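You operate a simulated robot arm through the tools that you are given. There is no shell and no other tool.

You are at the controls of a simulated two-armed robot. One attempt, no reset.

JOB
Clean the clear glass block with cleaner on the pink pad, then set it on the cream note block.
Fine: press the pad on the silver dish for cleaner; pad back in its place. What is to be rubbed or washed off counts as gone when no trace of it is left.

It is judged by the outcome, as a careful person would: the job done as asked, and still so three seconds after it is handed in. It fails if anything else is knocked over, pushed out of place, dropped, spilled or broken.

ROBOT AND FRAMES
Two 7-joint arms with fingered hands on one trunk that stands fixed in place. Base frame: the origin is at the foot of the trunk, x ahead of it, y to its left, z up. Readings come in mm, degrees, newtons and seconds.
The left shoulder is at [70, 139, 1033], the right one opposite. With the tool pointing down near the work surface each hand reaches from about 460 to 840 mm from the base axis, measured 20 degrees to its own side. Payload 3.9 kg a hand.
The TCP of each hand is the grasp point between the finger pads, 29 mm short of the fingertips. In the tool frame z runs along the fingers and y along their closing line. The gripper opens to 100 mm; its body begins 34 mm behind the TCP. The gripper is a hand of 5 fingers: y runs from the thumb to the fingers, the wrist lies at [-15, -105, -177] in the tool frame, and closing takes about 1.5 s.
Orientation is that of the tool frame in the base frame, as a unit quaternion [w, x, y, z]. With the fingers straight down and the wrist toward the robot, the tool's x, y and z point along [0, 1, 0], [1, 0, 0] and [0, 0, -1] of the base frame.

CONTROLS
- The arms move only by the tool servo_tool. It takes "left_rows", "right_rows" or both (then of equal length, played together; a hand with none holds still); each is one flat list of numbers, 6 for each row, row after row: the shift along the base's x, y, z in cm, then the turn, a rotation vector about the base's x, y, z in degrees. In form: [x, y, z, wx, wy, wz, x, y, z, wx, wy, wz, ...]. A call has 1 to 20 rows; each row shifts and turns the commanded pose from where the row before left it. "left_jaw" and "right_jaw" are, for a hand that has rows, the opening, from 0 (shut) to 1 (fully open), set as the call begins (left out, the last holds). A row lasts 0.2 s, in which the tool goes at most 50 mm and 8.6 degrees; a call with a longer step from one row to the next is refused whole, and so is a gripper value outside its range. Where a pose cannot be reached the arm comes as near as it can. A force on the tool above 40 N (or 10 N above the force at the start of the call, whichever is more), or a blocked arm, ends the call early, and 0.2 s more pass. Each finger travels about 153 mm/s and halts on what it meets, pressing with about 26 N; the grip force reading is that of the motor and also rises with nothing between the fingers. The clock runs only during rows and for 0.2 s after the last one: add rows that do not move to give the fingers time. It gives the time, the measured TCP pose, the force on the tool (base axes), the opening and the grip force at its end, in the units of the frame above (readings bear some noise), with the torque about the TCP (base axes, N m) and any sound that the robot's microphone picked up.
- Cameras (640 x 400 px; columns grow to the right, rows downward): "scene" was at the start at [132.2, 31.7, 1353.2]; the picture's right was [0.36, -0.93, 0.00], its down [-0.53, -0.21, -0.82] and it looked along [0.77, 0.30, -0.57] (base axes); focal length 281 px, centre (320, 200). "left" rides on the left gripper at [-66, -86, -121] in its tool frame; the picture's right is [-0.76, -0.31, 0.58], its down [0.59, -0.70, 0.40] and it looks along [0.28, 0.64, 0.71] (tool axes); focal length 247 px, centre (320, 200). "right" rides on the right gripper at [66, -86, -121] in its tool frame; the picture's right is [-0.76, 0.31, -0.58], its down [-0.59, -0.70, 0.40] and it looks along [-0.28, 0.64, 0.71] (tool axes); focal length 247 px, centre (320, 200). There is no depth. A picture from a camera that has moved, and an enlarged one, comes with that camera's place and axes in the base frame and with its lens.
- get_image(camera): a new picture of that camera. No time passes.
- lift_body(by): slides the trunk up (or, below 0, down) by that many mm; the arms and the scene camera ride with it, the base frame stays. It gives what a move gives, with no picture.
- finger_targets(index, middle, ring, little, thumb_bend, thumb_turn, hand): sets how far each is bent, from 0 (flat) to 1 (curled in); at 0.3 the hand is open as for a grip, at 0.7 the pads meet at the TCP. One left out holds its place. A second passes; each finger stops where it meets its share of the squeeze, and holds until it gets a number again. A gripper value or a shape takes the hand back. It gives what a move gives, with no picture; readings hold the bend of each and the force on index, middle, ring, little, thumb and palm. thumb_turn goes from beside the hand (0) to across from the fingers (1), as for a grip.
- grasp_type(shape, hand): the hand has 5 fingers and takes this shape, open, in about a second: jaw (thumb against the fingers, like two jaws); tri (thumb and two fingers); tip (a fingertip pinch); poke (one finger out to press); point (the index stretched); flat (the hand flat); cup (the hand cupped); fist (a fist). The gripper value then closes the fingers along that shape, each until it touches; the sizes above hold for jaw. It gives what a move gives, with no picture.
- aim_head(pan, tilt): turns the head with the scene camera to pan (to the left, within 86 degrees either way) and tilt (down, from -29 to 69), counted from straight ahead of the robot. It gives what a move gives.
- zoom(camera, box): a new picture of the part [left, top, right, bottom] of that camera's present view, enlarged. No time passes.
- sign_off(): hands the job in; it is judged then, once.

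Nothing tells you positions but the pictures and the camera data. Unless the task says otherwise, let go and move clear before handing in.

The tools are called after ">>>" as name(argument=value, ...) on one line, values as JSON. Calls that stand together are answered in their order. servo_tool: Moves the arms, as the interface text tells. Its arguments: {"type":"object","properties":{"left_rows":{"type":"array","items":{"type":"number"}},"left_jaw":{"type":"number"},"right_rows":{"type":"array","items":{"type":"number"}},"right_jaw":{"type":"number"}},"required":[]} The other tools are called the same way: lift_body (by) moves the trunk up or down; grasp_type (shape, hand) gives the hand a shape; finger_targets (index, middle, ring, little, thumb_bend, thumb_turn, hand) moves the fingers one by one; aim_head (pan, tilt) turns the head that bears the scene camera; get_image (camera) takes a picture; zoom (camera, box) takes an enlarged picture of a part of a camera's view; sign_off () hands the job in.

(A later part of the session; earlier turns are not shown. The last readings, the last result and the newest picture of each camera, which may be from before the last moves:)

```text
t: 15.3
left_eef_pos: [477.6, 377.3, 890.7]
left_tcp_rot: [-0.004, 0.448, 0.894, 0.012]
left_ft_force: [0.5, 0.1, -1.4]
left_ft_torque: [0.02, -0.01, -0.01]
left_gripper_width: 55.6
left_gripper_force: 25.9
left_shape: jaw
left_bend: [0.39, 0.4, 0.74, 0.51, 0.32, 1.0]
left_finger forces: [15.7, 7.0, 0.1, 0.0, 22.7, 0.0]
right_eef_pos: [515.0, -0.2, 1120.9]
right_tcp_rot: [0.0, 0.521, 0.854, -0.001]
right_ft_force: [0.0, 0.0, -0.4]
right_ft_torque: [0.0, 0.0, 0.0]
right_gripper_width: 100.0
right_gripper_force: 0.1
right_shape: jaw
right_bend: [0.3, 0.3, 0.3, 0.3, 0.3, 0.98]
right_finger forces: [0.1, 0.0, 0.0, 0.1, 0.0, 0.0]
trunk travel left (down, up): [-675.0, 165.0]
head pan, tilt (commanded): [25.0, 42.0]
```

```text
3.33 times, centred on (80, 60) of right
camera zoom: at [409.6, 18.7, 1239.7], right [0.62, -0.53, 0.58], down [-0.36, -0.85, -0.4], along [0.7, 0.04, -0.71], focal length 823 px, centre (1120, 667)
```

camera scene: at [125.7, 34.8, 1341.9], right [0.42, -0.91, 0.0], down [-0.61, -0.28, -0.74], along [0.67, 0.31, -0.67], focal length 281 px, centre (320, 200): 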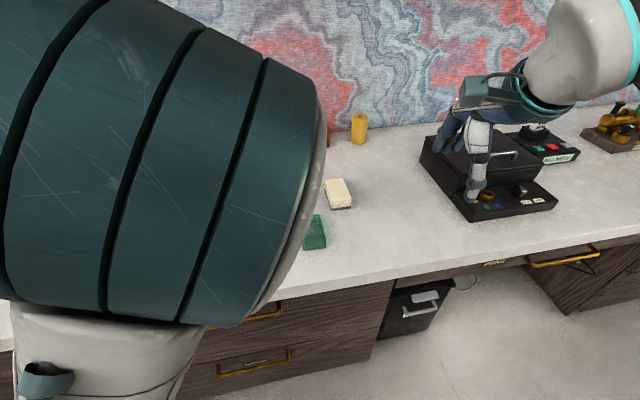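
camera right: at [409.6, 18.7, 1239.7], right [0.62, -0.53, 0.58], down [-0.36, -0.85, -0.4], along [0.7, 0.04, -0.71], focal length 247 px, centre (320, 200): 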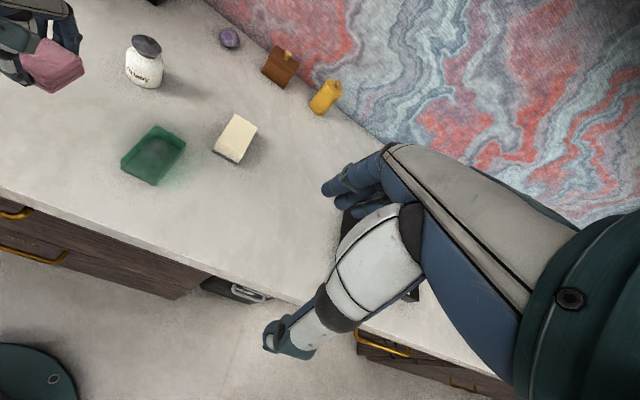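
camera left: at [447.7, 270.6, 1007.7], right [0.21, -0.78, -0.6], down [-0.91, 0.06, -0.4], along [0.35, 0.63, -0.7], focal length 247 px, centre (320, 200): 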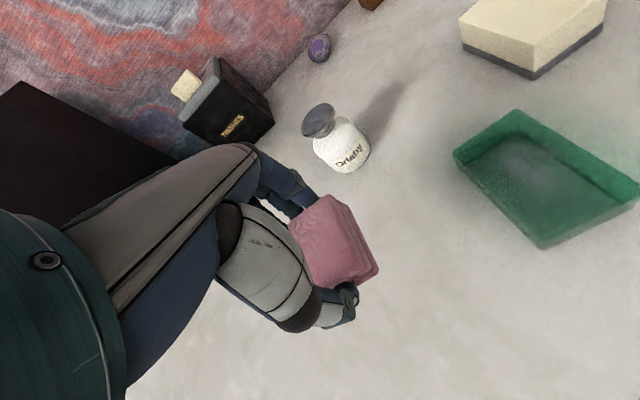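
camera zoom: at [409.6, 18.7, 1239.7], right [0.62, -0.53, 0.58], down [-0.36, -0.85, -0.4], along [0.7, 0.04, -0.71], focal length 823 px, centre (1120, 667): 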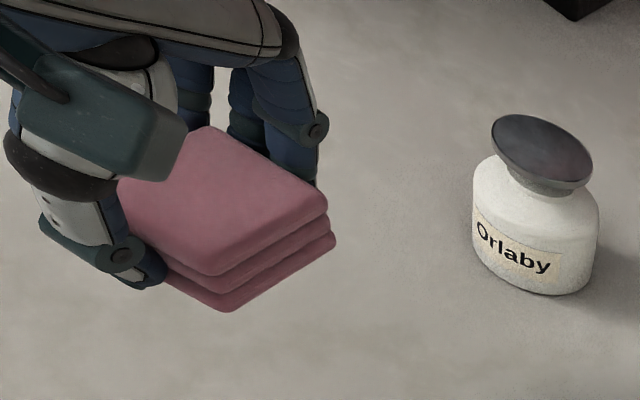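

The pad is held level and unchanged relative to the hand. Next I'll raise it and carry it over the dispenser dish.

>>> servo_tool(left_rows=[0, 0, 2.2, 0, 0, 0, 0, 0, 2.2, 0, 0, 0, 1.95, 0.86, 0, 0, 0, 0, 1.95, 0.86, 0, 0, 0, 0, 1.95, 0.86, 0, 0, 0, 0, 1.95, 0.86, 0, 0, 0, 0, 1.95, 0.86, 0, 0, 0, 0, 1.95, 0.86, 0, 0, 0, 0, 1.95, 0.86, 0, 0, 0, 0, 1.95, 0.86, 0, 0, 0, 0, 0, 0, 0, 0, 0, 0, 0, 0, 0, 0, 0, 0])

>>> get_image(camera="left")

>>> zoom(camera="right", box=[80, 0, 200, 110])

>>> get_image(camera="scene")

```text
t: 17.9
left_eef_pos: [634.4, 444.7, 931.6]
left_tcp_rot: [-0.004, 0.448, 0.894, 0.012]
left_ft_force: [0.0, 0.0, 0.1]
left_ft_torque: [0.04, 0.01, -0.01]
left_gripper_width: 56.2
left_gripper_force: 25.9
left_shape: jaw
left_bend: [0.39, 0.4, 0.74, 0.51, 0.32, 1.0]
left_finger forces: [15.7, 7.1, 0.1, 0.0, 22.7, 0.0]
right_eef_pos: [515.9, -0.7, 1118.6]
right_tcp_rot: [0.0, 0.521, 0.853, 0.0]
right_ft_force: [0.0, 0.9, -0.1]
right_ft_torque: [0.0, 0.01, 0.04]
right_gripper_width: 99.7
right_gripper_force: 0.1
right_shape: jaw
right_bend: [0.3, 0.3, 0.3, 0.3, 0.3, 0.98]
right_finger forces: [0.0, 0.0, 0.0, 0.1, 0.0, 0.0]
trunk travel left (down, up): [-675.0, 165.0]
head pan, tilt (commanded): [25.0, 42.0]
```

```text
taken
camera left: at [604.3, 339.7, 1050.6], right [0.21, -0.78, -0.6], down [-0.91, 0.06, -0.4], along [0.35, 0.63, -0.7], focal length 247 px, centre (320, 200)
```

left: 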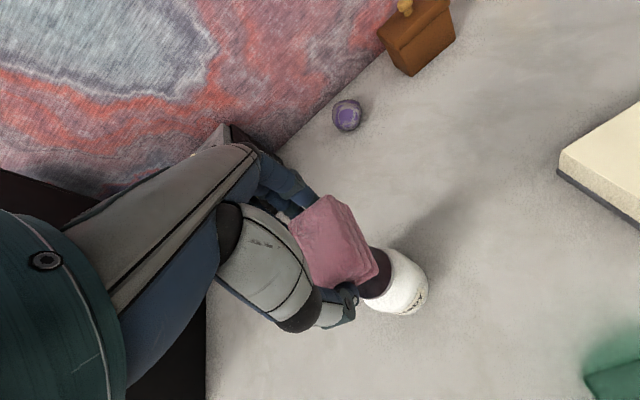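

```text
3.64 times, centred on (140, 55) of right
camera zoom: at [410.1, 18.7, 1239.5], right [0.62, -0.53, 0.58], down [-0.36, -0.85, -0.4], along [0.7, 0.04, -0.71], focal length 898 px, centre (974, 727)
```

zoom: 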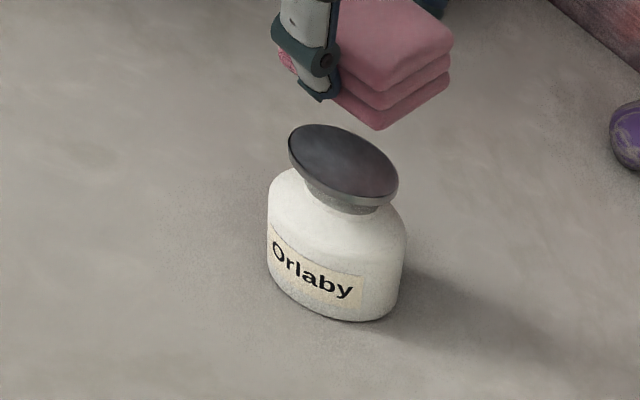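

```text
taken
camera scene: at [126.0, 35.1, 1341.8], right [0.42, -0.91, 0.0], down [-0.61, -0.28, -0.74], along [0.67, 0.31, -0.67], focal length 281 px, centre (320, 200)
```

scene: 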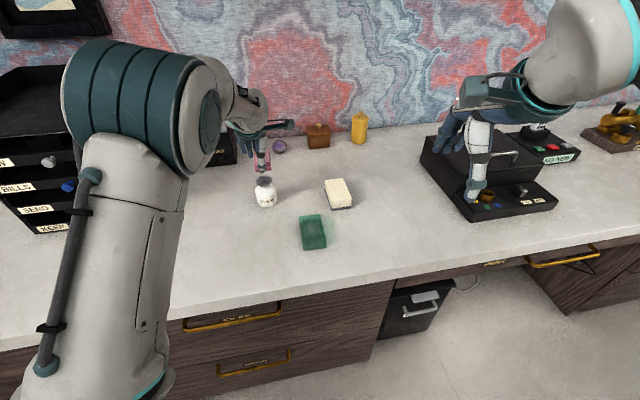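

The pad hovers above the jar. I'll verify horizontal alignment from the scene camera before pressing.

>>> zoom(camera="scene", box=[225, 120, 305, 215])

>>> zoom(camera="left", box=[260, 170, 460, 340])

```text
4.21 times, centred on (265, 168) of scene
camera zoom: at [126.0, 35.1, 1341.8], right [0.42, -0.91, 0.0], down [-0.61, -0.28, -0.74], along [0.67, 0.31, -0.67], focal length 1183 px, centre (552, 337)
```

zoom: 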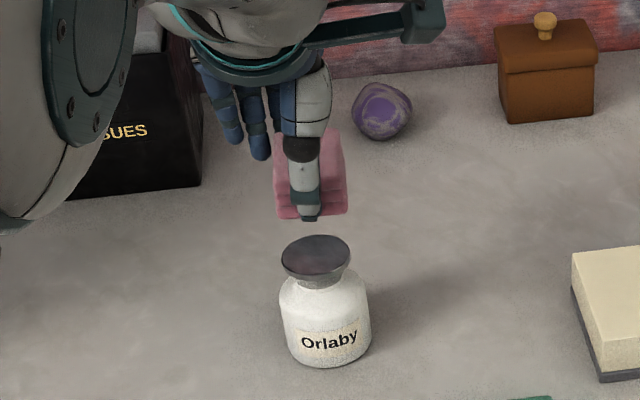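

```text
2.35 times, centred on (360, 255) of left
camera zoom: at [604.3, 339.7, 1050.6], right [0.21, -0.78, -0.6], down [-0.91, 0.06, -0.4], along [0.35, 0.63, -0.7], focal length 581 px, centre (226, 71)
```

zoom: 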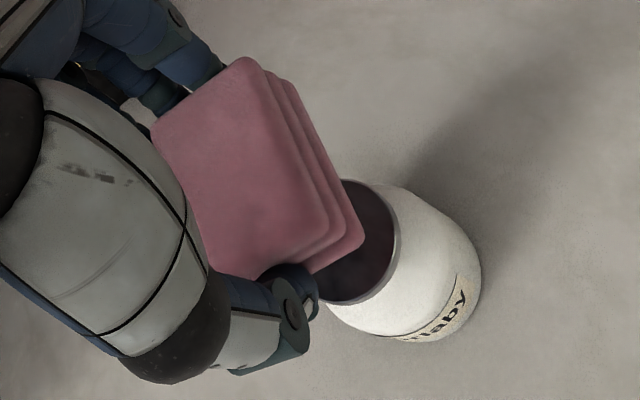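

Alignment is within a couple of millimetres. I'll descend toward the dish, then press slowly with force feedback.

>>> servo_tool(left_rows=[-0.1, 0.15, -1.0, 0, 0, 0, 0, 0, -1.0, 0, 0, 0, 0, 0, -0.8, 0, 0, 0, 0, 0, -0.4, 0, 0, 0, 0, 0, 0, 0, 0, 0])

>>> zoom(camera="right", box=[80, 0, 200, 110])

>>> zoom(camera="scene", box=[225, 120, 305, 215])

```text
t: 19.1
left_eef_pos: [631.6, 445.7, 899.0]
left_tcp_rot: [-0.004, 0.448, 0.894, 0.012]
left_ft_force: [0.3, 0.5, 0.2]
left_ft_torque: [0.01, -0.01, -0.05]
left_gripper_width: 55.9
left_gripper_force: 25.7
left_shape: jaw
left_bend: [0.39, 0.4, 0.74, 0.51, 0.32, 1.0]
left_finger forces: [15.6, 7.0, 0.0, 0.1, 22.6, 0.0]
right_eef_pos: [516.3, 0.3, 1118.9]
right_tcp_rot: [0.0, 0.521, 0.853, 0.0]
right_ft_force: [-0.6, -0.5, 0.3]
right_ft_torque: [0.0, -0.02, 0.03]
right_gripper_width: 99.9
right_gripper_force: 0.1
right_shape: jaw
right_bend: [0.3, 0.3, 0.3, 0.3, 0.3, 0.98]
right_finger forces: [0.1, 0.0, 0.0, 0.0, 0.1, 0.1]
trunk travel left (down, up): [-675.0, 165.0]
head pan, tilt (commanded): [25.0, 42.0]
```

```text
3.64 times, centred on (140, 55) of right
camera zoom: at [409.8, 18.6, 1239.6], right [0.62, -0.53, 0.58], down [-0.36, -0.85, -0.4], along [0.7, 0.04, -0.71], focal length 898 px, centre (974, 727)
```

zoom: 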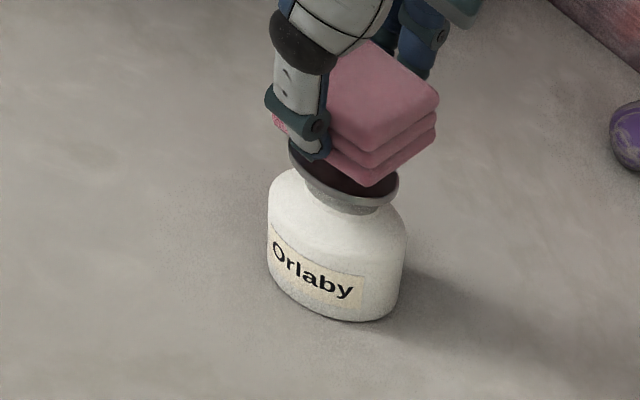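

```text
4.21 times, centred on (265, 168) of scene
camera zoom: at [125.7, 34.9, 1341.9], right [0.42, -0.91, 0.0], down [-0.61, -0.28, -0.74], along [0.67, 0.31, -0.67], focal length 1183 px, centre (552, 337)
```

zoom: 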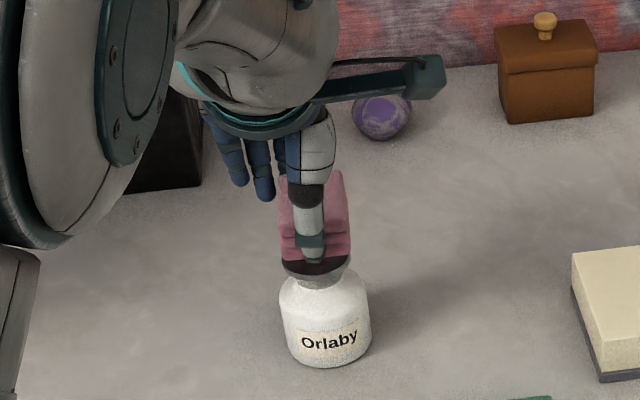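

The pad sits about 10 mm toward the fingers relative to the TCP, because it shifted as the hand closed. I'll shift the hand to centre the pad on the dish, then press down in small steps.

>>> servo_tool(left_rows=[-0.27, -0.4, 0, 0, 0, 0, -0.28, -0.4, 0, 0, 0, 0, 0, 0, 0, 0, 0, 0])

>>> servo_tool(left_rows=[0, 0, -0.3, 0, 0, 0, 0, 0, -0.3, 0, 0, 0, 0, 0, -0.3, 0, 0, 0, 0, 0, 0, 0, 0, 0])

>>> zoom(camera="right", box=[80, 0, 200, 110])

>>> zoom(camera="scene", box=[225, 120, 305, 215])

```text
t: 19.9
left_eef_pos: [626.7, 439.4, 900.9]
left_tcp_rot: [-0.003, 0.448, 0.894, 0.011]
left_ft_force: [0.8, 0.2, -0.3]
left_ft_torque: [-0.02, 0.0, 0.01]
left_gripper_width: 55.6
left_gripper_force: 25.7
left_shape: jaw
left_bend: [0.39, 0.4, 0.74, 0.51, 0.32, 1.0]
left_finger forces: [15.6, 7.0, 0.0, 0.0, 22.6, 0.0]
right_eef_pos: [514.7, 0.9, 1118.4]
right_tcp_rot: [0.0, 0.521, 0.854, 0.0]
right_ft_force: [0.2, -1.0, 0.4]
right_ft_torque: [0.01, 0.0, 0.02]
right_gripper_width: 99.8
right_gripper_force: 0.1
right_shape: jaw
right_bend: [0.3, 0.3, 0.3, 0.3, 0.3, 0.98]
right_finger forces: [0.0, 0.0, 0.0, 0.0, 0.0, 0.1]
trunk travel left (down, up): [-675.0, 165.0]
head pan, tilt (commanded): [25.0, 42.0]
```

```text
t: 20.9
left_eef_pos: [627.6, 437.7, 892.4]
left_tcp_rot: [-0.004, 0.446, 0.895, 0.012]
left_ft_force: [0.4, 0.2, -0.4]
left_ft_torque: [0.02, -0.02, -0.01]
left_gripper_width: 55.9
left_gripper_force: 26.3
left_shape: jaw
left_bend: [0.39, 0.4, 0.74, 0.51, 0.32, 1.0]
left_finger forces: [15.5, 7.1, 0.1, 0.1, 22.5, 0.1]
right_eef_pos: [515.0, 0.2, 1118.7]
right_tcp_rot: [0.0, 0.521, 0.853, 0.0]
right_ft_force: [-0.6, 0.5, 0.3]
right_ft_torque: [-0.02, 0.03, 0.03]
right_gripper_width: 99.9
right_gripper_force: 0.1
right_shape: jaw
right_bend: [0.3, 0.3, 0.3, 0.3, 0.3, 0.98]
right_finger forces: [0.0, 0.0, 0.1, 0.0, 0.0, 0.0]
trunk travel left (down, up): [-675.0, 165.0]
head pan, tilt (commanded): [25.0, 42.0]
```

```text
3.64 times, centred on (140, 55) of right
camera zoom: at [409.8, 18.6, 1239.6], right [0.62, -0.53, 0.58], down [-0.36, -0.85, -0.4], along [0.7, 0.04, -0.71], focal length 898 px, centre (974, 727)
```

zoom: 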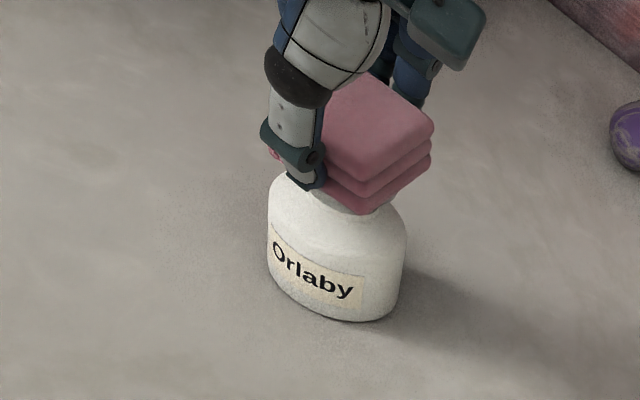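

```text
4.21 times, centred on (265, 168) of scene
camera zoom: at [125.7, 35.0, 1341.9], right [0.42, -0.91, 0.0], down [-0.61, -0.28, -0.74], along [0.67, 0.31, -0.67], focal length 1183 px, centre (552, 337)
```

zoom: 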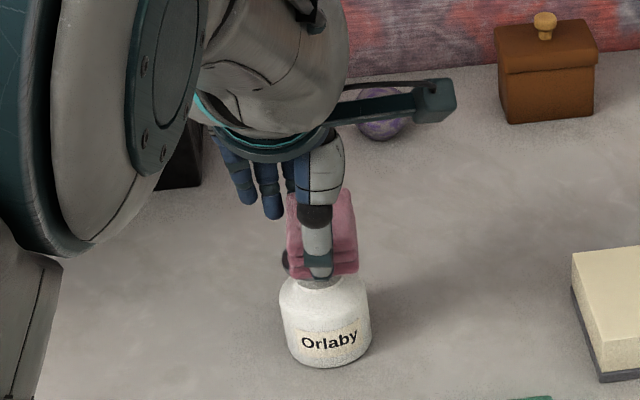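

The pad nearly covers the dish; I'll nudge it about 4 mm left and press down gradually.

>>> servo_tool(left_rows=[-0.2, 0.4, 0, 0, 0, 0, 0, 0, -0.3, 0, 0, 0, 0, 0, -0.3, 0, 0, 0, 0, 0, 0, 0, 0, 0])

>>> zoom(camera="scene", box=[225, 120, 305, 215])

```text
t: 21.9
left_eef_pos: [624.1, 442.5, 884.4]
left_tcp_rot: [-0.004, 0.447, 0.894, 0.011]
left_ft_force: [0.4, -0.8, -0.5]
left_ft_torque: [0.01, 0.0, 0.0]
left_gripper_width: 55.6
left_gripper_force: 25.9
left_shape: jaw
left_bend: [0.39, 0.4, 0.74, 0.51, 0.32, 1.0]
left_finger forces: [15.4, 7.1, 0.1, 0.0, 22.5, 0.1]
right_eef_pos: [514.9, 0.1, 1119.1]
right_tcp_rot: [0.0, 0.52, 0.854, 0.0]
right_ft_force: [0.2, -0.8, -0.5]
right_ft_torque: [-0.02, -0.01, -0.01]
right_gripper_width: 99.7
right_gripper_force: 0.0
right_shape: jaw
right_bend: [0.3, 0.3, 0.3, 0.3, 0.3, 0.98]
right_finger forces: [0.1, 0.0, 0.0, 0.1, 0.0, 0.0]
trunk travel left (down, up): [-675.0, 165.0]
head pan, tilt (commanded): [25.0, 42.0]
```

```text
4.21 times, centred on (265, 168) of scene
camera zoom: at [125.7, 35.0, 1341.9], right [0.42, -0.91, 0.0], down [-0.61, -0.28, -0.74], along [0.67, 0.31, -0.67], focal length 1183 px, centre (552, 337)
```

zoom: 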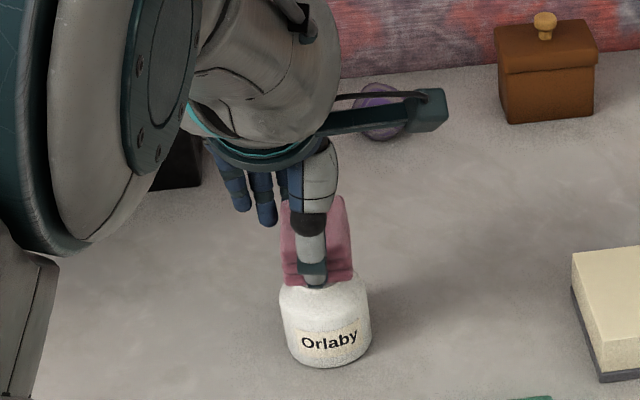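

No contact force yet; I'll continue down in 2 mm steps.

>>> servo_tool(left_rows=[0.1, 0, -0.2, 0, 0, 0, 0, 0, -0.2, 0, 0, 0, 0, 0, 0, 0, 0, 0])

>>> zoom(camera="right", box=[100, 10, 180, 100])

>>> zoom(camera="scene", box=[235, 150, 295, 215])

```text
t: 22.7
left_eef_pos: [626.3, 440.8, 881.2]
left_tcp_rot: [-0.004, 0.447, 0.894, 0.012]
left_ft_force: [0.1, -0.2, 0.3]
left_ft_torque: [0.0, 0.02, 0.02]
left_gripper_width: 55.7
left_gripper_force: 26.1
left_shape: jaw
left_bend: [0.39, 0.4, 0.74, 0.51, 0.32, 1.0]
left_finger forces: [15.6, 7.2, 0.0, 0.0, 22.7, 0.1]
right_eef_pos: [515.7, -0.1, 1118.4]
right_tcp_rot: [0.0, 0.521, 0.853, 0.0]
right_ft_force: [0.3, 0.2, 0.2]
right_ft_torque: [0.02, -0.02, 0.0]
right_gripper_width: 99.7
right_gripper_force: 0.1
right_shape: jaw
right_bend: [0.3, 0.3, 0.3, 0.3, 0.3, 0.98]
right_finger forces: [0.1, 0.0, 0.0, 0.1, 0.1, 0.1]
trunk travel left (down, up): [-675.0, 165.0]
head pan, tilt (commanded): [25.0, 42.0]
```

```text
4.44 times, centred on (140, 55) of right
camera zoom: at [409.7, 18.5, 1239.7], right [0.62, -0.53, 0.58], down [-0.36, -0.85, -0.4], along [0.7, 0.04, -0.71], focal length 1098 px, centre (1120, 844)
```

zoom: 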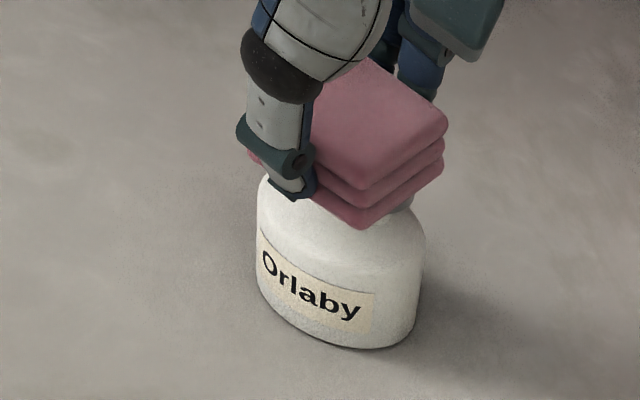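

```text
6.15 times, centred on (265, 182) of scene
camera zoom: at [125.6, 34.9, 1341.9], right [0.42, -0.91, 0.0], down [-0.61, -0.28, -0.74], along [0.67, 0.31, -0.67], focal length 1729 px, centre (658, 308)
```

zoom: 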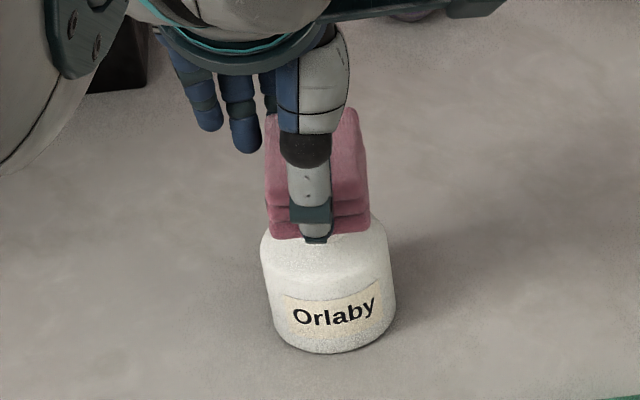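

Still no contact; I'll keep going down gently while watching the force.

>>> servo_tool(left_rows=[0, 0, -0.2, 0, 0, 0, 0, 0, -0.2, 0, 0, 0, 0, 0, 0, 0, 0, 0])

>>> servo_tool(left_rows=[0, 0, -0.2, 0, 0, 0, 0, 0, -0.2, 0, 0, 0, 0, 0, 0, 0, 0, 0])

>>> zoom(camera="right", box=[100, 10, 180, 100])

>>> zoom(camera="scene", box=[235, 150, 295, 215])

```text
t: 23.5
left_eef_pos: [626.1, 442.8, 879.2]
left_tcp_rot: [-0.004, 0.448, 0.894, 0.012]
left_ft_force: [-0.3, 0.9, 1.0]
left_ft_torque: [-0.02, 0.06, 0.0]
left_gripper_width: 55.8
left_gripper_force: 25.9
left_shape: jaw
left_bend: [0.39, 0.4, 0.74, 0.51, 0.32, 1.0]
left_finger forces: [15.6, 7.1, 0.0, 0.1, 23.1, 0.0]
right_eef_pos: [515.1, -1.0, 1119.2]
right_tcp_rot: [0.0, 0.521, 0.853, 0.0]
right_ft_force: [-0.5, -0.5, -0.4]
right_ft_torque: [0.0, -0.01, 0.02]
right_gripper_width: 99.5
right_gripper_force: 0.0
right_shape: jaw
right_bend: [0.3, 0.3, 0.3, 0.3, 0.3, 0.98]
right_finger forces: [0.0, 0.0, 0.0, 0.0, 0.1, 0.1]
trunk travel left (down, up): [-675.0, 165.0]
head pan, tilt (commanded): [25.0, 42.0]
```

```text
t: 24.3
left_eef_pos: [625.1, 442.6, 874.4]
left_tcp_rot: [-0.003, 0.447, 0.894, 0.012]
left_ft_force: [0.2, 0.4, 5.7]
left_ft_torque: [-0.08, 0.07, -0.01]
left_gripper_width: 55.8
left_gripper_force: 26.0
left_shape: jaw
left_bend: [0.39, 0.39, 0.74, 0.51, 0.32, 1.0]
left_finger forces: [16.7, 7.6, 0.1, 0.0, 23.6, 0.1]
right_eef_pos: [514.2, -1.6, 1118.7]
right_tcp_rot: [0.0, 0.521, 0.854, 0.001]
right_ft_force: [-0.5, 0.8, 0.0]
right_ft_torque: [-0.01, 0.0, -0.01]
right_gripper_width: 99.8
right_gripper_force: 0.0
right_shape: jaw
right_bend: [0.3, 0.3, 0.3, 0.3, 0.3, 0.98]
right_finger forces: [0.1, 0.0, 0.0, 0.0, 0.1, 0.2]
trunk travel left (down, up): [-675.0, 165.0]
head pan, tilt (commanded): [25.0, 42.0]
```

```text
4.44 times, centred on (140, 55) of right
camera zoom: at [409.0, 18.0, 1240.0], right [0.62, -0.53, 0.58], down [-0.36, -0.84, -0.4], along [0.7, 0.04, -0.71], focal length 1098 px, centre (1120, 844)
```

zoom: 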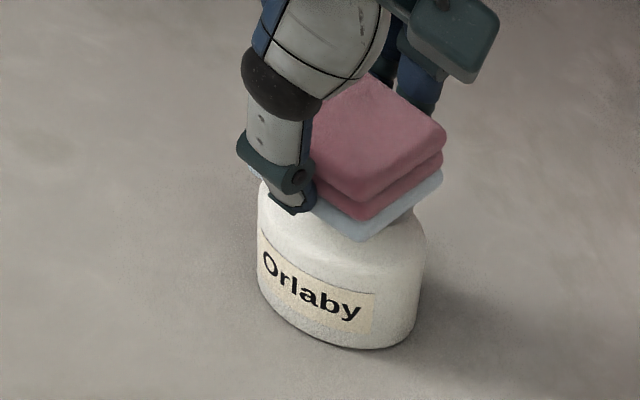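

```text
6.15 times, centred on (265, 182) of scene
camera zoom: at [124.8, 34.3, 1342.0], right [0.42, -0.91, 0.0], down [-0.61, -0.28, -0.74], along [0.67, 0.31, -0.67], focal length 1729 px, centre (658, 308)
```

zoom: 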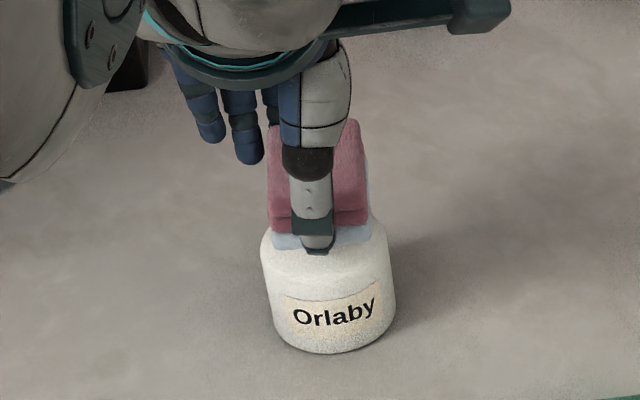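

The pad's bottom layer has turned pale blue, so it has taken cleaner at about 6 N. I'll lift straight up and check the jar.

>>> servo_tool(left_rows=[0, 0, 0.4, 0, 0, 0, 0, 0, 0.6, 0, 0, 0, 0, 0, 1.0, 0, 0, 0, 0, 0, 1.5, 0, 0, 0, 0, 0, 2.0, 0, 0, 0, 0, 0, 0, 0, 0, 0])

>>> zoom(camera="right", box=[80, 0, 200, 110])

>>> zoom(camera="scene", box=[225, 120, 305, 215])

>>> zoom(camera="left", box=[260, 170, 460, 340])

```text
t: 25.7
left_eef_pos: [626.2, 443.1, 928.0]
left_tcp_rot: [-0.005, 0.447, 0.894, 0.012]
left_ft_force: [-0.1, 1.3, -0.8]
left_ft_torque: [0.01, 0.0, 0.04]
left_gripper_width: 56.0
left_gripper_force: 25.6
left_shape: jaw
left_bend: [0.39, 0.39, 0.74, 0.51, 0.32, 1.0]
left_finger forces: [15.9, 7.5, 0.0, 0.0, 23.4, 0.0]
right_eef_pos: [515.1, -0.5, 1119.5]
right_tcp_rot: [0.0, 0.521, 0.853, 0.0]
right_ft_force: [-0.6, 0.2, -0.1]
right_ft_torque: [0.01, 0.02, 0.0]
right_gripper_width: 99.8
right_gripper_force: 0.2
right_shape: jaw
right_bend: [0.3, 0.3, 0.3, 0.3, 0.3, 0.98]
right_finger forces: [0.0, 0.0, 0.1, 0.0, 0.0, 0.0]
trunk travel left (down, up): [-675.0, 165.0]
head pan, tilt (commanded): [25.0, 42.0]
```

```text
3.64 times, centred on (140, 55) of right
camera zoom: at [410.2, 18.8, 1239.5], right [0.62, -0.53, 0.58], down [-0.36, -0.85, -0.4], along [0.7, 0.04, -0.71], focal length 898 px, centre (974, 727)
```

zoom: 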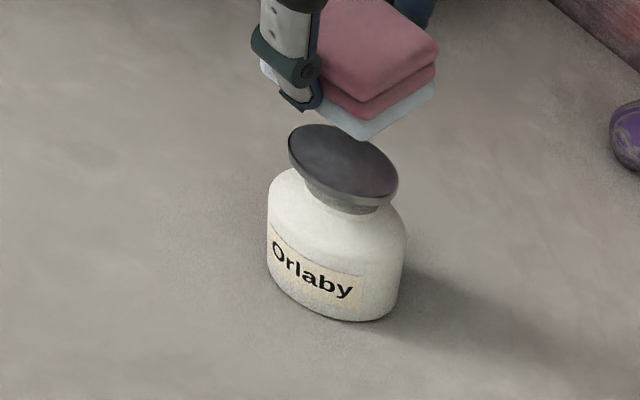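

```text
4.21 times, centred on (265, 168) of scene
camera zoom: at [126.2, 35.2, 1341.8], right [0.42, -0.91, 0.0], down [-0.61, -0.28, -0.74], along [0.67, 0.31, -0.67], focal length 1183 px, centre (552, 337)
```

zoom: 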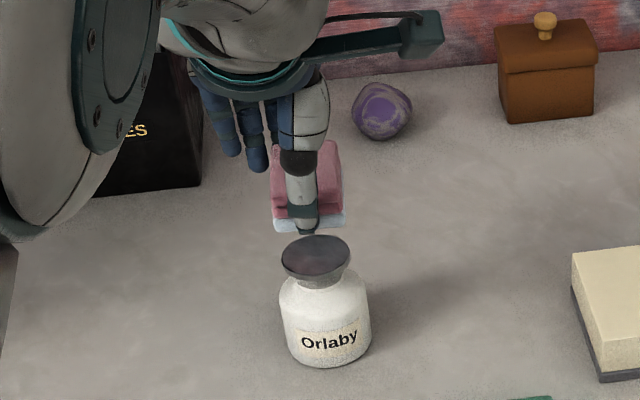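

```text
2.35 times, centred on (360, 255) of left
camera zoom: at [596.5, 336.8, 1046.7], right [0.21, -0.78, -0.6], down [-0.91, 0.06, -0.4], along [0.35, 0.63, -0.7], focal length 581 px, centre (226, 71)
```

zoom: 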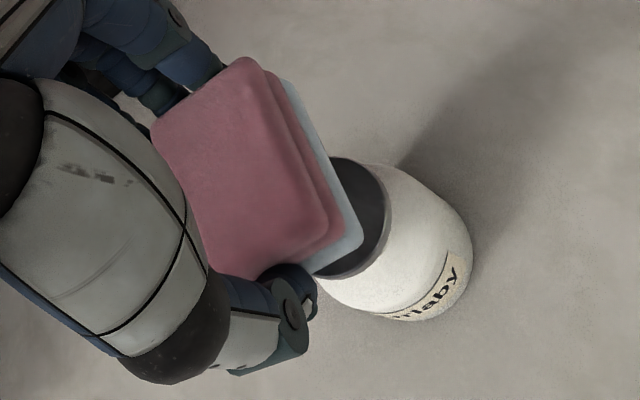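

The jar is unmoved and the pad's underside is loaded with cleaner. Now I'll carry it over the glass block, centring the pad on the smudge at about (570, 266).

>>> servo_tool(left_rows=[-0.3, -0.9, 0, 0, 0, 0, -0.73, -2.2, 0, 0, 0, 0, -0.86, -2.6, 0, 0, 0, 0, -0.86, -2.6, 0, 0, 0, 0, -0.86, -2.6, 0, 0, 0, 0, -0.86, -2.6, 0, 0, 0, 0, -0.86, -2.6, -0.8, 0, 0, 0, -0.6, -1.7, -1.0, 0, 0, 0, -0.27, -0.75, -1.0, 0, 0, 0, 0, 0, 0, 0, 0, 0, 0, 0, 0, 0, 0, 0])

>>> get_image(camera="left")

>>> zoom(camera="right", box=[90, 90, 220, 200])

>>> get_image(camera="scene")

```text
t: 28.1
left_eef_pos: [562.3, 264.6, 898.0]
left_tcp_rot: [0.006, 0.437, 0.9, -0.007]
left_ft_force: [-0.1, 0.2, -0.3]
left_ft_torque: [0.01, 0.02, 0.01]
left_gripper_width: 55.9
left_gripper_force: 26.0
left_shape: jaw
left_bend: [0.39, 0.39, 0.74, 0.51, 0.32, 1.0]
left_finger forces: [15.9, 7.5, 0.0, 0.1, 23.4, 0.1]
right_eef_pos: [514.6, 0.5, 1118.8]
right_tcp_rot: [0.001, 0.521, 0.854, 0.0]
right_ft_force: [0.4, -0.2, -0.5]
right_ft_torque: [0.02, 0.03, -0.01]
right_gripper_width: 99.7
right_gripper_force: 0.0
right_shape: jaw
right_bend: [0.3, 0.3, 0.3, 0.3, 0.3, 0.98]
right_finger forces: [0.0, 0.1, 0.1, 0.1, 0.1, 0.1]
trunk travel left (down, up): [-675.0, 165.0]
head pan, tilt (commanded): [25.0, 42.0]
```

```text
taken
camera left: at [535.3, 162.5, 1021.6], right [0.23, -0.79, -0.56], down [-0.91, 0.02, -0.4], along [0.33, 0.61, -0.72], focal length 247 px, centre (320, 200)
```

left: 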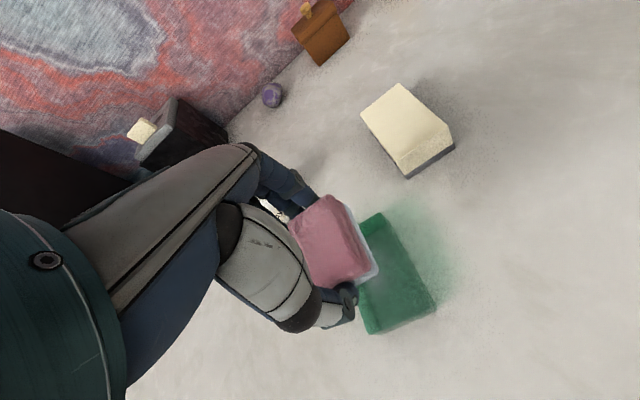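

```text
3.64 times, centred on (155, 145) of right
camera zoom: at [409.8, 18.4, 1239.6], right [0.62, -0.53, 0.58], down [-0.36, -0.84, -0.4], along [0.7, 0.04, -0.71], focal length 898 px, centre (920, 400)
```

zoom: 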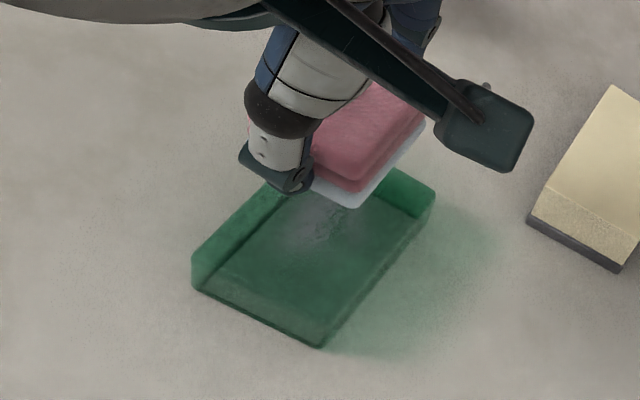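

```text
taken
camera scene: at [125.7, 34.8, 1341.9], right [0.42, -0.91, 0.0], down [-0.61, -0.28, -0.74], along [0.67, 0.31, -0.67], focal length 281 px, centre (320, 200)
```

scene: 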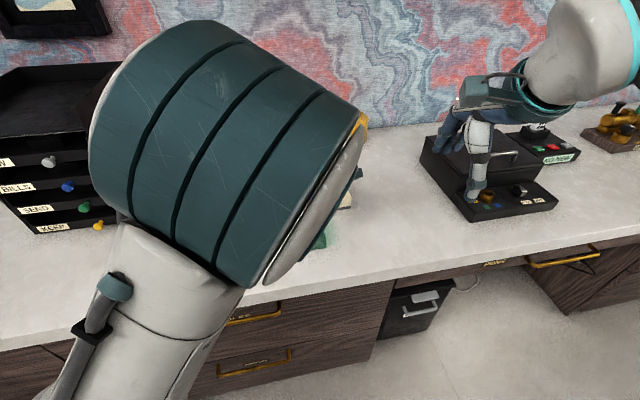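

I'm a few millimetres off in y with about 2° of tilt. I'll correct both and descend to just above the glass.

>>> servo_tool(left_rows=[0.1, -0.35, 0, 0.95, 0, 0, 0.1, -0.35, 0, 0.95, 0, 0, 0, 0, -1.2, 0, 0, 0, 0, 0, -1.2, 0, 0, 0, 0, 0, -1.2, 0, 0, 0, 0, 0, -0.8, 0, 0, 0, 0, 0, 0, 0, 0, 0])

>>> zoom(camera="left", box=[260, 160, 460, 350])

>>> zoom(camera="right", box=[90, 90, 220, 200])

```text
t: 29.7
left_eef_pos: [568.2, 253.7, 864.1]
left_tcp_rot: [0.009, 0.436, 0.9, 0.005]
left_ft_force: [-0.3, -0.3, -1.1]
left_ft_torque: [-0.02, 0.01, 0.0]
left_gripper_width: 55.9
left_gripper_force: 26.1
left_shape: jaw
left_bend: [0.39, 0.39, 0.74, 0.51, 0.32, 1.0]
left_finger forces: [15.8, 7.5, 0.1, 0.1, 23.3, 0.1]
right_eef_pos: [515.0, -0.4, 1119.9]
right_tcp_rot: [0.0, 0.522, 0.853, 0.0]
right_ft_force: [-0.5, 0.2, -0.5]
right_ft_torque: [0.0, -0.02, 0.03]
right_gripper_width: 99.8
right_gripper_force: 0.1
right_shape: jaw
right_bend: [0.3, 0.3, 0.3, 0.3, 0.3, 0.98]
right_finger forces: [0.1, 0.0, 0.1, 0.1, 0.1, 0.0]
trunk travel left (down, up): [-675.0, 165.0]
head pan, tilt (commanded): [25.0, 42.0]
```

```text
2.11 times, centred on (360, 255) of left
camera zoom: at [538.5, 150.1, 983.9], right [0.24, -0.78, -0.57], down [-0.91, 0.02, -0.42], along [0.34, 0.62, -0.7], focal length 520 px, centre (236, 84)
```

zoom: 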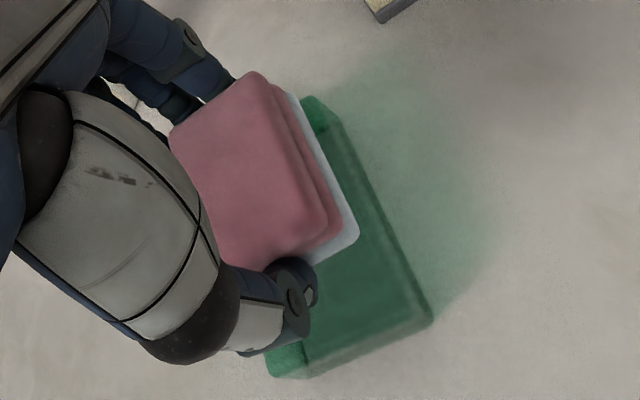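

```text
3.64 times, centred on (155, 145) of right
camera zoom: at [409.8, 18.7, 1239.6], right [0.62, -0.53, 0.58], down [-0.36, -0.85, -0.4], along [0.7, 0.04, -0.71], focal length 898 px, centre (920, 400)
```

zoom: 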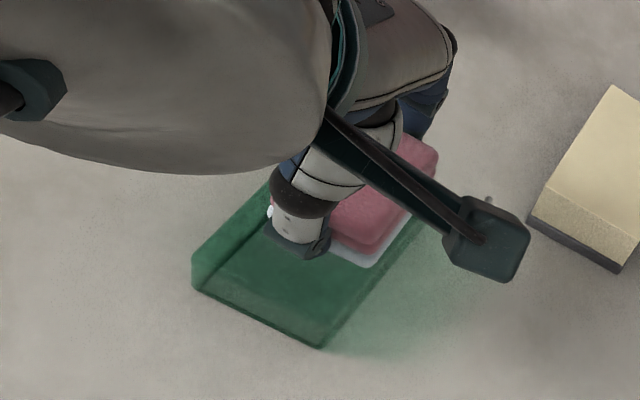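

The hand is slightly past the target. I'll correct back and descend until I feel contact with the glass.

>>> servo_tool(left_rows=[-0.15, 0.2, -0.8, 0, 0, 0, -0.15, 0.2, -0.8, 0, 0, 0, 0, 0, -0.5, 0, 0, 0, 0, 0, 0, 0, 0, 0])

>>> servo_tool(left_rows=[0, 0, -0.3, 0, 0, 0, 0, 0, -0.3, 0, 0, 0, 0, 0, 0, 0, 0, 0])

>>> zoom(camera="left", box=[260, 160, 460, 350])

>>> zoom(camera="right", box=[90, 90, 220, 200])

```text
t: 30.7
left_eef_pos: [564.0, 261.3, 839.5]
left_tcp_rot: [0.009, 0.432, 0.902, 0.002]
left_ft_force: [-0.1, 0.1, -0.6]
left_ft_torque: [-0.03, 0.01, -0.03]
left_gripper_width: 55.6
left_gripper_force: 25.8
left_shape: jaw
left_bend: [0.39, 0.39, 0.74, 0.51, 0.32, 1.0]
left_finger forces: [15.9, 7.5, 0.0, 0.0, 23.3, 0.1]
right_eef_pos: [515.4, -0.0, 1118.4]
right_tcp_rot: [0.0, 0.522, 0.853, 0.001]
right_ft_force: [0.2, 0.1, -1.1]
right_ft_torque: [0.0, -0.01, 0.01]
right_gripper_width: 99.8
right_gripper_force: 0.0
right_shape: jaw
right_bend: [0.3, 0.3, 0.3, 0.3, 0.3, 0.98]
right_finger forces: [0.0, 0.0, 0.1, 0.1, 0.0, 0.1]
trunk travel left (down, up): [-675.0, 165.0]
head pan, tilt (commanded): [25.0, 42.0]
```

```text
t: 31.5
left_eef_pos: [563.2, 259.4, 833.7]
left_tcp_rot: [0.009, 0.429, 0.903, 0.002]
left_ft_force: [2.0, -0.4, 7.2]
left_ft_torque: [-0.13, 0.15, 0.01]
left_gripper_width: 55.7
left_gripper_force: 25.8
left_shape: jaw
left_bend: [0.39, 0.39, 0.74, 0.51, 0.32, 1.0]
left_finger forces: [17.3, 7.2, 0.0, 0.0, 24.3, 0.0]
right_eef_pos: [515.0, -0.2, 1119.3]
right_tcp_rot: [0.0, 0.521, 0.853, 0.0]
right_ft_force: [0.1, -0.3, 0.2]
right_ft_torque: [0.0, -0.03, 0.02]
right_gripper_width: 99.8
right_gripper_force: 0.1
right_shape: jaw
right_bend: [0.3, 0.3, 0.3, 0.3, 0.3, 0.98]
right_finger forces: [0.1, 0.0, 0.0, 0.0, 0.0, 0.1]
trunk travel left (down, up): [-675.0, 165.0]
head pan, tilt (commanded): [25.0, 42.0]
```

```text
2.11 times, centred on (360, 255) of left
camera zoom: at [536.7, 157.0, 955.5], right [0.25, -0.78, -0.57], down [-0.91, 0.01, -0.42], along [0.33, 0.62, -0.71], focal length 520 px, centre (236, 84)
```

zoom: 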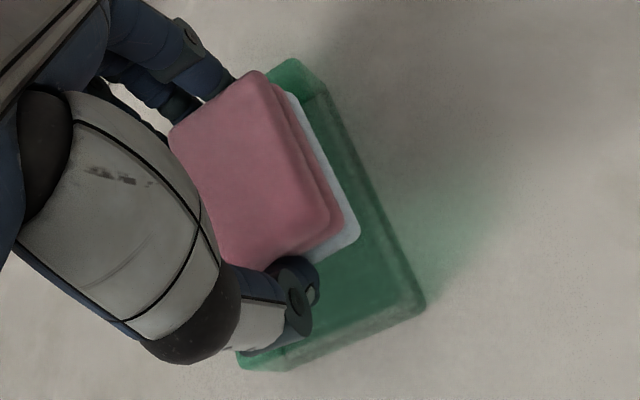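

```text
3.64 times, centred on (155, 145) of right
camera zoom: at [409.3, 17.9, 1240.0], right [0.62, -0.53, 0.58], down [-0.36, -0.84, -0.4], along [0.7, 0.04, -0.71], focal length 898 px, centre (920, 400)
```

zoom: 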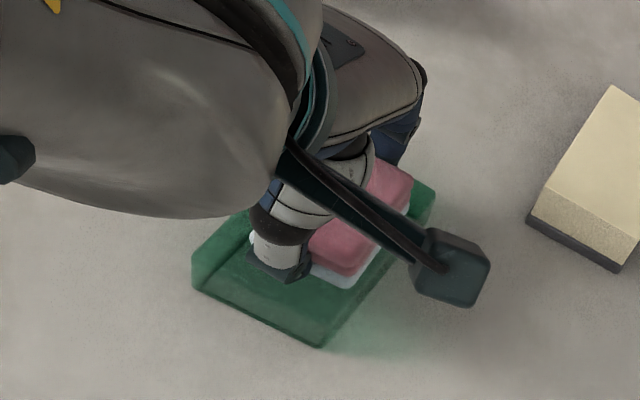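

I have firm contact, about 7 N, right over the smudge. I'll rub back and forth along the block's long axis.

>>> servo_tool(left_rows=[0.48, 0.36, 0, 0, 0, 0, 0.48, 0.36, 0, 0, 0, 0, -0.48, -0.36, 0, 0, 0, 0, -0.48, -0.36, 0, 0, 0, 0, -0.48, -0.36, 0, 0, 0, 0, -0.48, -0.36, 0, 0, 0, 0, 0.48, 0.36, 0, 0, 0, 0, 0.48, 0.36, 0, 0, 0, 0, 0.48, 0.36, 0, 0, 0, 0, 0.48, 0.36, 0, 0, 0, 0, -0.48, -0.36, 0, 0, 0, 0, -0.48, -0.36, 0, 0, 0, 0, -0.48, -0.36, 0, 0, 0, 0, -0.48, -0.36, 0, 0, 0, 0, 0.48, 0.36, 0, 0, 0, 0, 0.48, 0.36, 0, 0, 0, 0, 0, 0, 0, 0, 0, 0])

>>> zoom(camera="left", box=[260, 160, 460, 350])

>>> zoom(camera="right", box=[90, 90, 220, 200])

```text
t: 32.6
left_eef_pos: [560.9, 269.9, 829.6]
left_tcp_rot: [0.006, 0.42, 0.907, 0.003]
left_ft_force: [-1.7, -5.6, 23.1]
left_ft_torque: [-0.5, 0.42, 0.05]
left_gripper_width: 56.2
left_gripper_force: 26.0
left_shape: jaw
left_bend: [0.38, 0.39, 0.74, 0.51, 0.3, 0.98]
left_finger forces: [17.8, 7.4, 0.0, 0.1, 32.8, 0.0]
right_eef_pos: [512.4, -1.4, 1120.7]
right_tcp_rot: [0.0, 0.521, 0.853, 0.0]
right_ft_force: [-0.3, 0.1, 0.6]
right_ft_torque: [-0.02, -0.01, 0.01]
right_gripper_width: 99.9
right_gripper_force: 0.0
right_shape: jaw
right_bend: [0.3, 0.3, 0.3, 0.3, 0.3, 0.98]
right_finger forces: [0.0, 0.0, 0.1, 0.1, 0.1, 0.0]
trunk travel left (down, up): [-675.0, 165.0]
head pan, tilt (commanded): [25.0, 42.0]
stopped in row 5 (left hand): the force on the tool passed its limit at 52 N (the readings are from after the stop); the commanded pose is now the measured one
```

```text
2.11 times, centred on (360, 255) of left
camera zoom: at [537.2, 166.1, 950.3], right [0.26, -0.78, -0.57], down [-0.91, -0.01, -0.41], along [0.32, 0.63, -0.71], focal length 520 px, centre (236, 84)
```

zoom: 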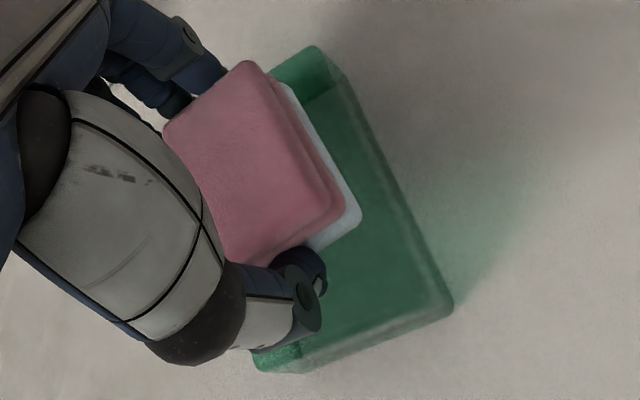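

```text
3.64 times, centred on (155, 145) of right
camera zoom: at [407.2, 17.2, 1240.6], right [0.62, -0.53, 0.58], down [-0.36, -0.84, -0.4], along [0.7, 0.04, -0.71], focal length 898 px, centre (920, 400)
```

zoom: 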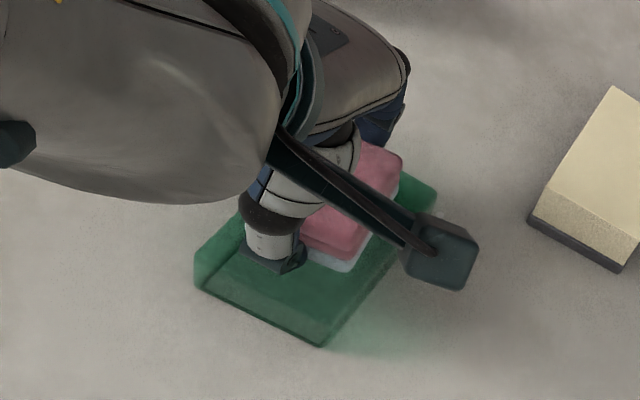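

The force climbed too high during the stroke. I'll back off a few millimetres and rub more slowly and lightly.

>>> servo_tool(left_rows=[0, 0, 0.2, 0, 0, 0, 0, 0, 0.15, 0, 0, 0, 0, 0, 0, 0, 0, 0])

>>> zoom(camera="left", box=[260, 160, 460, 350])

```text
t: 33.4
left_eef_pos: [561.1, 270.5, 831.0]
left_tcp_rot: [0.003, 0.42, 0.908, 0.0]
left_ft_force: [7.1, -2.5, 19.6]
left_ft_torque: [-0.24, -0.01, 0.03]
left_gripper_width: 56.3
left_gripper_force: 26.1
left_shape: jaw
left_bend: [0.38, 0.39, 0.74, 0.51, 0.31, 0.98]
left_finger forces: [20.3, 9.0, 0.0, 0.1, 25.2, 0.1]
right_eef_pos: [512.9, -0.4, 1119.8]
right_tcp_rot: [0.001, 0.521, 0.853, 0.0]
right_ft_force: [-0.2, 0.1, -0.3]
right_ft_torque: [0.01, -0.04, 0.04]
right_gripper_width: 99.8
right_gripper_force: 0.0
right_shape: jaw
right_bend: [0.3, 0.3, 0.3, 0.3, 0.3, 0.98]
right_finger forces: [0.0, 0.1, 0.1, 0.0, 0.1, 0.0]
trunk travel left (down, up): [-675.0, 165.0]
head pan, tilt (commanded): [25.0, 42.0]
```

```text
2.11 times, centred on (360, 255) of left
camera zoom: at [537.0, 166.7, 950.9], right [0.26, -0.78, -0.57], down [-0.92, -0.01, -0.4], along [0.31, 0.63, -0.71], focal length 520 px, centre (236, 84)
```

zoom: 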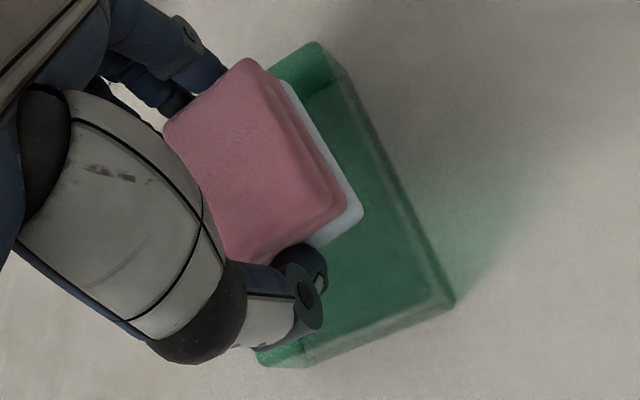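

Still about 20 N; I'll raise a little more until the contact is light.

>>> servo_tool(left_rows=[0, 0, 0.2, 0, 0, 0, 0, 0, 0, 0, 0, 0])

>>> servo_tool(left_rows=[0, 0, 0.1, 0, 0, 0, 0, 0, 0, 0, 0, 0])

```text
t: 34.0
left_eef_pos: [559.6, 271.3, 829.9]
left_tcp_rot: [0.001, 0.419, 0.908, -0.001]
left_ft_force: [2.7, -0.9, 9.3]
left_ft_torque: [-0.22, 0.12, 0.05]
left_gripper_width: 56.0
left_gripper_force: 26.5
left_shape: jaw
left_bend: [0.38, 0.39, 0.74, 0.51, 0.31, 0.98]
left_finger forces: [18.5, 7.4, 0.2, 0.0, 24.7, 0.0]
right_eef_pos: [514.6, -1.6, 1120.0]
right_tcp_rot: [0.001, 0.521, 0.854, 0.001]
right_ft_force: [0.3, 0.7, 0.4]
right_ft_torque: [-0.01, 0.04, -0.01]
right_gripper_width: 99.6
right_gripper_force: 0.1
right_shape: jaw
right_bend: [0.3, 0.3, 0.3, 0.3, 0.3, 0.98]
right_finger forces: [0.1, 0.1, 0.0, 0.0, 0.0, 0.1]
trunk travel left (down, up): [-675.0, 165.0]
head pan, tilt (commanded): [25.0, 42.0]
```

```text
t: 34.6
left_eef_pos: [559.6, 272.1, 830.5]
left_tcp_rot: [0.003, 0.419, 0.908, -0.003]
left_ft_force: [-0.1, -1.8, 2.4]
left_ft_torque: [-0.08, 0.03, 0.07]
left_gripper_width: 55.7
left_gripper_force: 25.5
left_shape: jaw
left_bend: [0.38, 0.39, 0.74, 0.51, 0.31, 0.98]
left_finger forces: [16.3, 7.6, 0.0, 0.0, 24.1, 0.0]
right_eef_pos: [515.3, 0.2, 1118.3]
right_tcp_rot: [0.0, 0.521, 0.854, 0.0]
right_ft_force: [-0.3, 0.3, -0.1]
right_ft_torque: [0.0, 0.0, -0.03]
right_gripper_width: 99.8
right_gripper_force: 0.1
right_shape: jaw
right_bend: [0.3, 0.3, 0.3, 0.3, 0.3, 0.98]
right_finger forces: [0.0, 0.0, 0.1, 0.0, 0.0, 0.0]
trunk travel left (down, up): [-675.0, 165.0]
head pan, tilt (commanded): [25.0, 42.0]
```

Contact is now light. I'll make slow strokes across the block's short direction over the smudge.

>>> servo_tool(left_rows=[0.15, -0.2, -0.05, 0, 0, 0, 0.18, -0.24, 0, 0, 0, 0, 0.18, -0.24, 0, 0, 0, 0, 0.18, -0.24, 0, 0, 0, 0, 0.18, -0.24, 0, 0, 0, 0, 0, 0, 0, 0, 0, 0])

```text
t: 36.0
left_eef_pos: [570.4, 264.0, 832.1]
left_tcp_rot: [0.013, 0.41, 0.912, -0.016]
left_ft_force: [0.2, -0.1, -0.4]
left_ft_torque: [-0.07, 0.01, 0.0]
left_gripper_width: 55.4
left_gripper_force: 26.2
left_shape: jaw
left_bend: [0.38, 0.39, 0.74, 0.51, 0.31, 0.99]
left_finger forces: [15.9, 8.3, 0.0, 0.1, 24.1, 0.0]
right_eef_pos: [514.8, -0.7, 1119.5]
right_tcp_rot: [0.0, 0.521, 0.854, 0.0]
right_ft_force: [-0.2, -0.6, 0.3]
right_ft_torque: [-0.01, 0.01, 0.01]
right_gripper_width: 99.6
right_gripper_force: 0.0
right_shape: jaw
right_bend: [0.3, 0.3, 0.3, 0.3, 0.3, 0.98]
right_finger forces: [0.1, 0.1, 0.0, 0.0, 0.1, 0.1]
trunk travel left (down, up): [-675.0, 165.0]
head pan, tilt (commanded): [25.0, 42.0]
```

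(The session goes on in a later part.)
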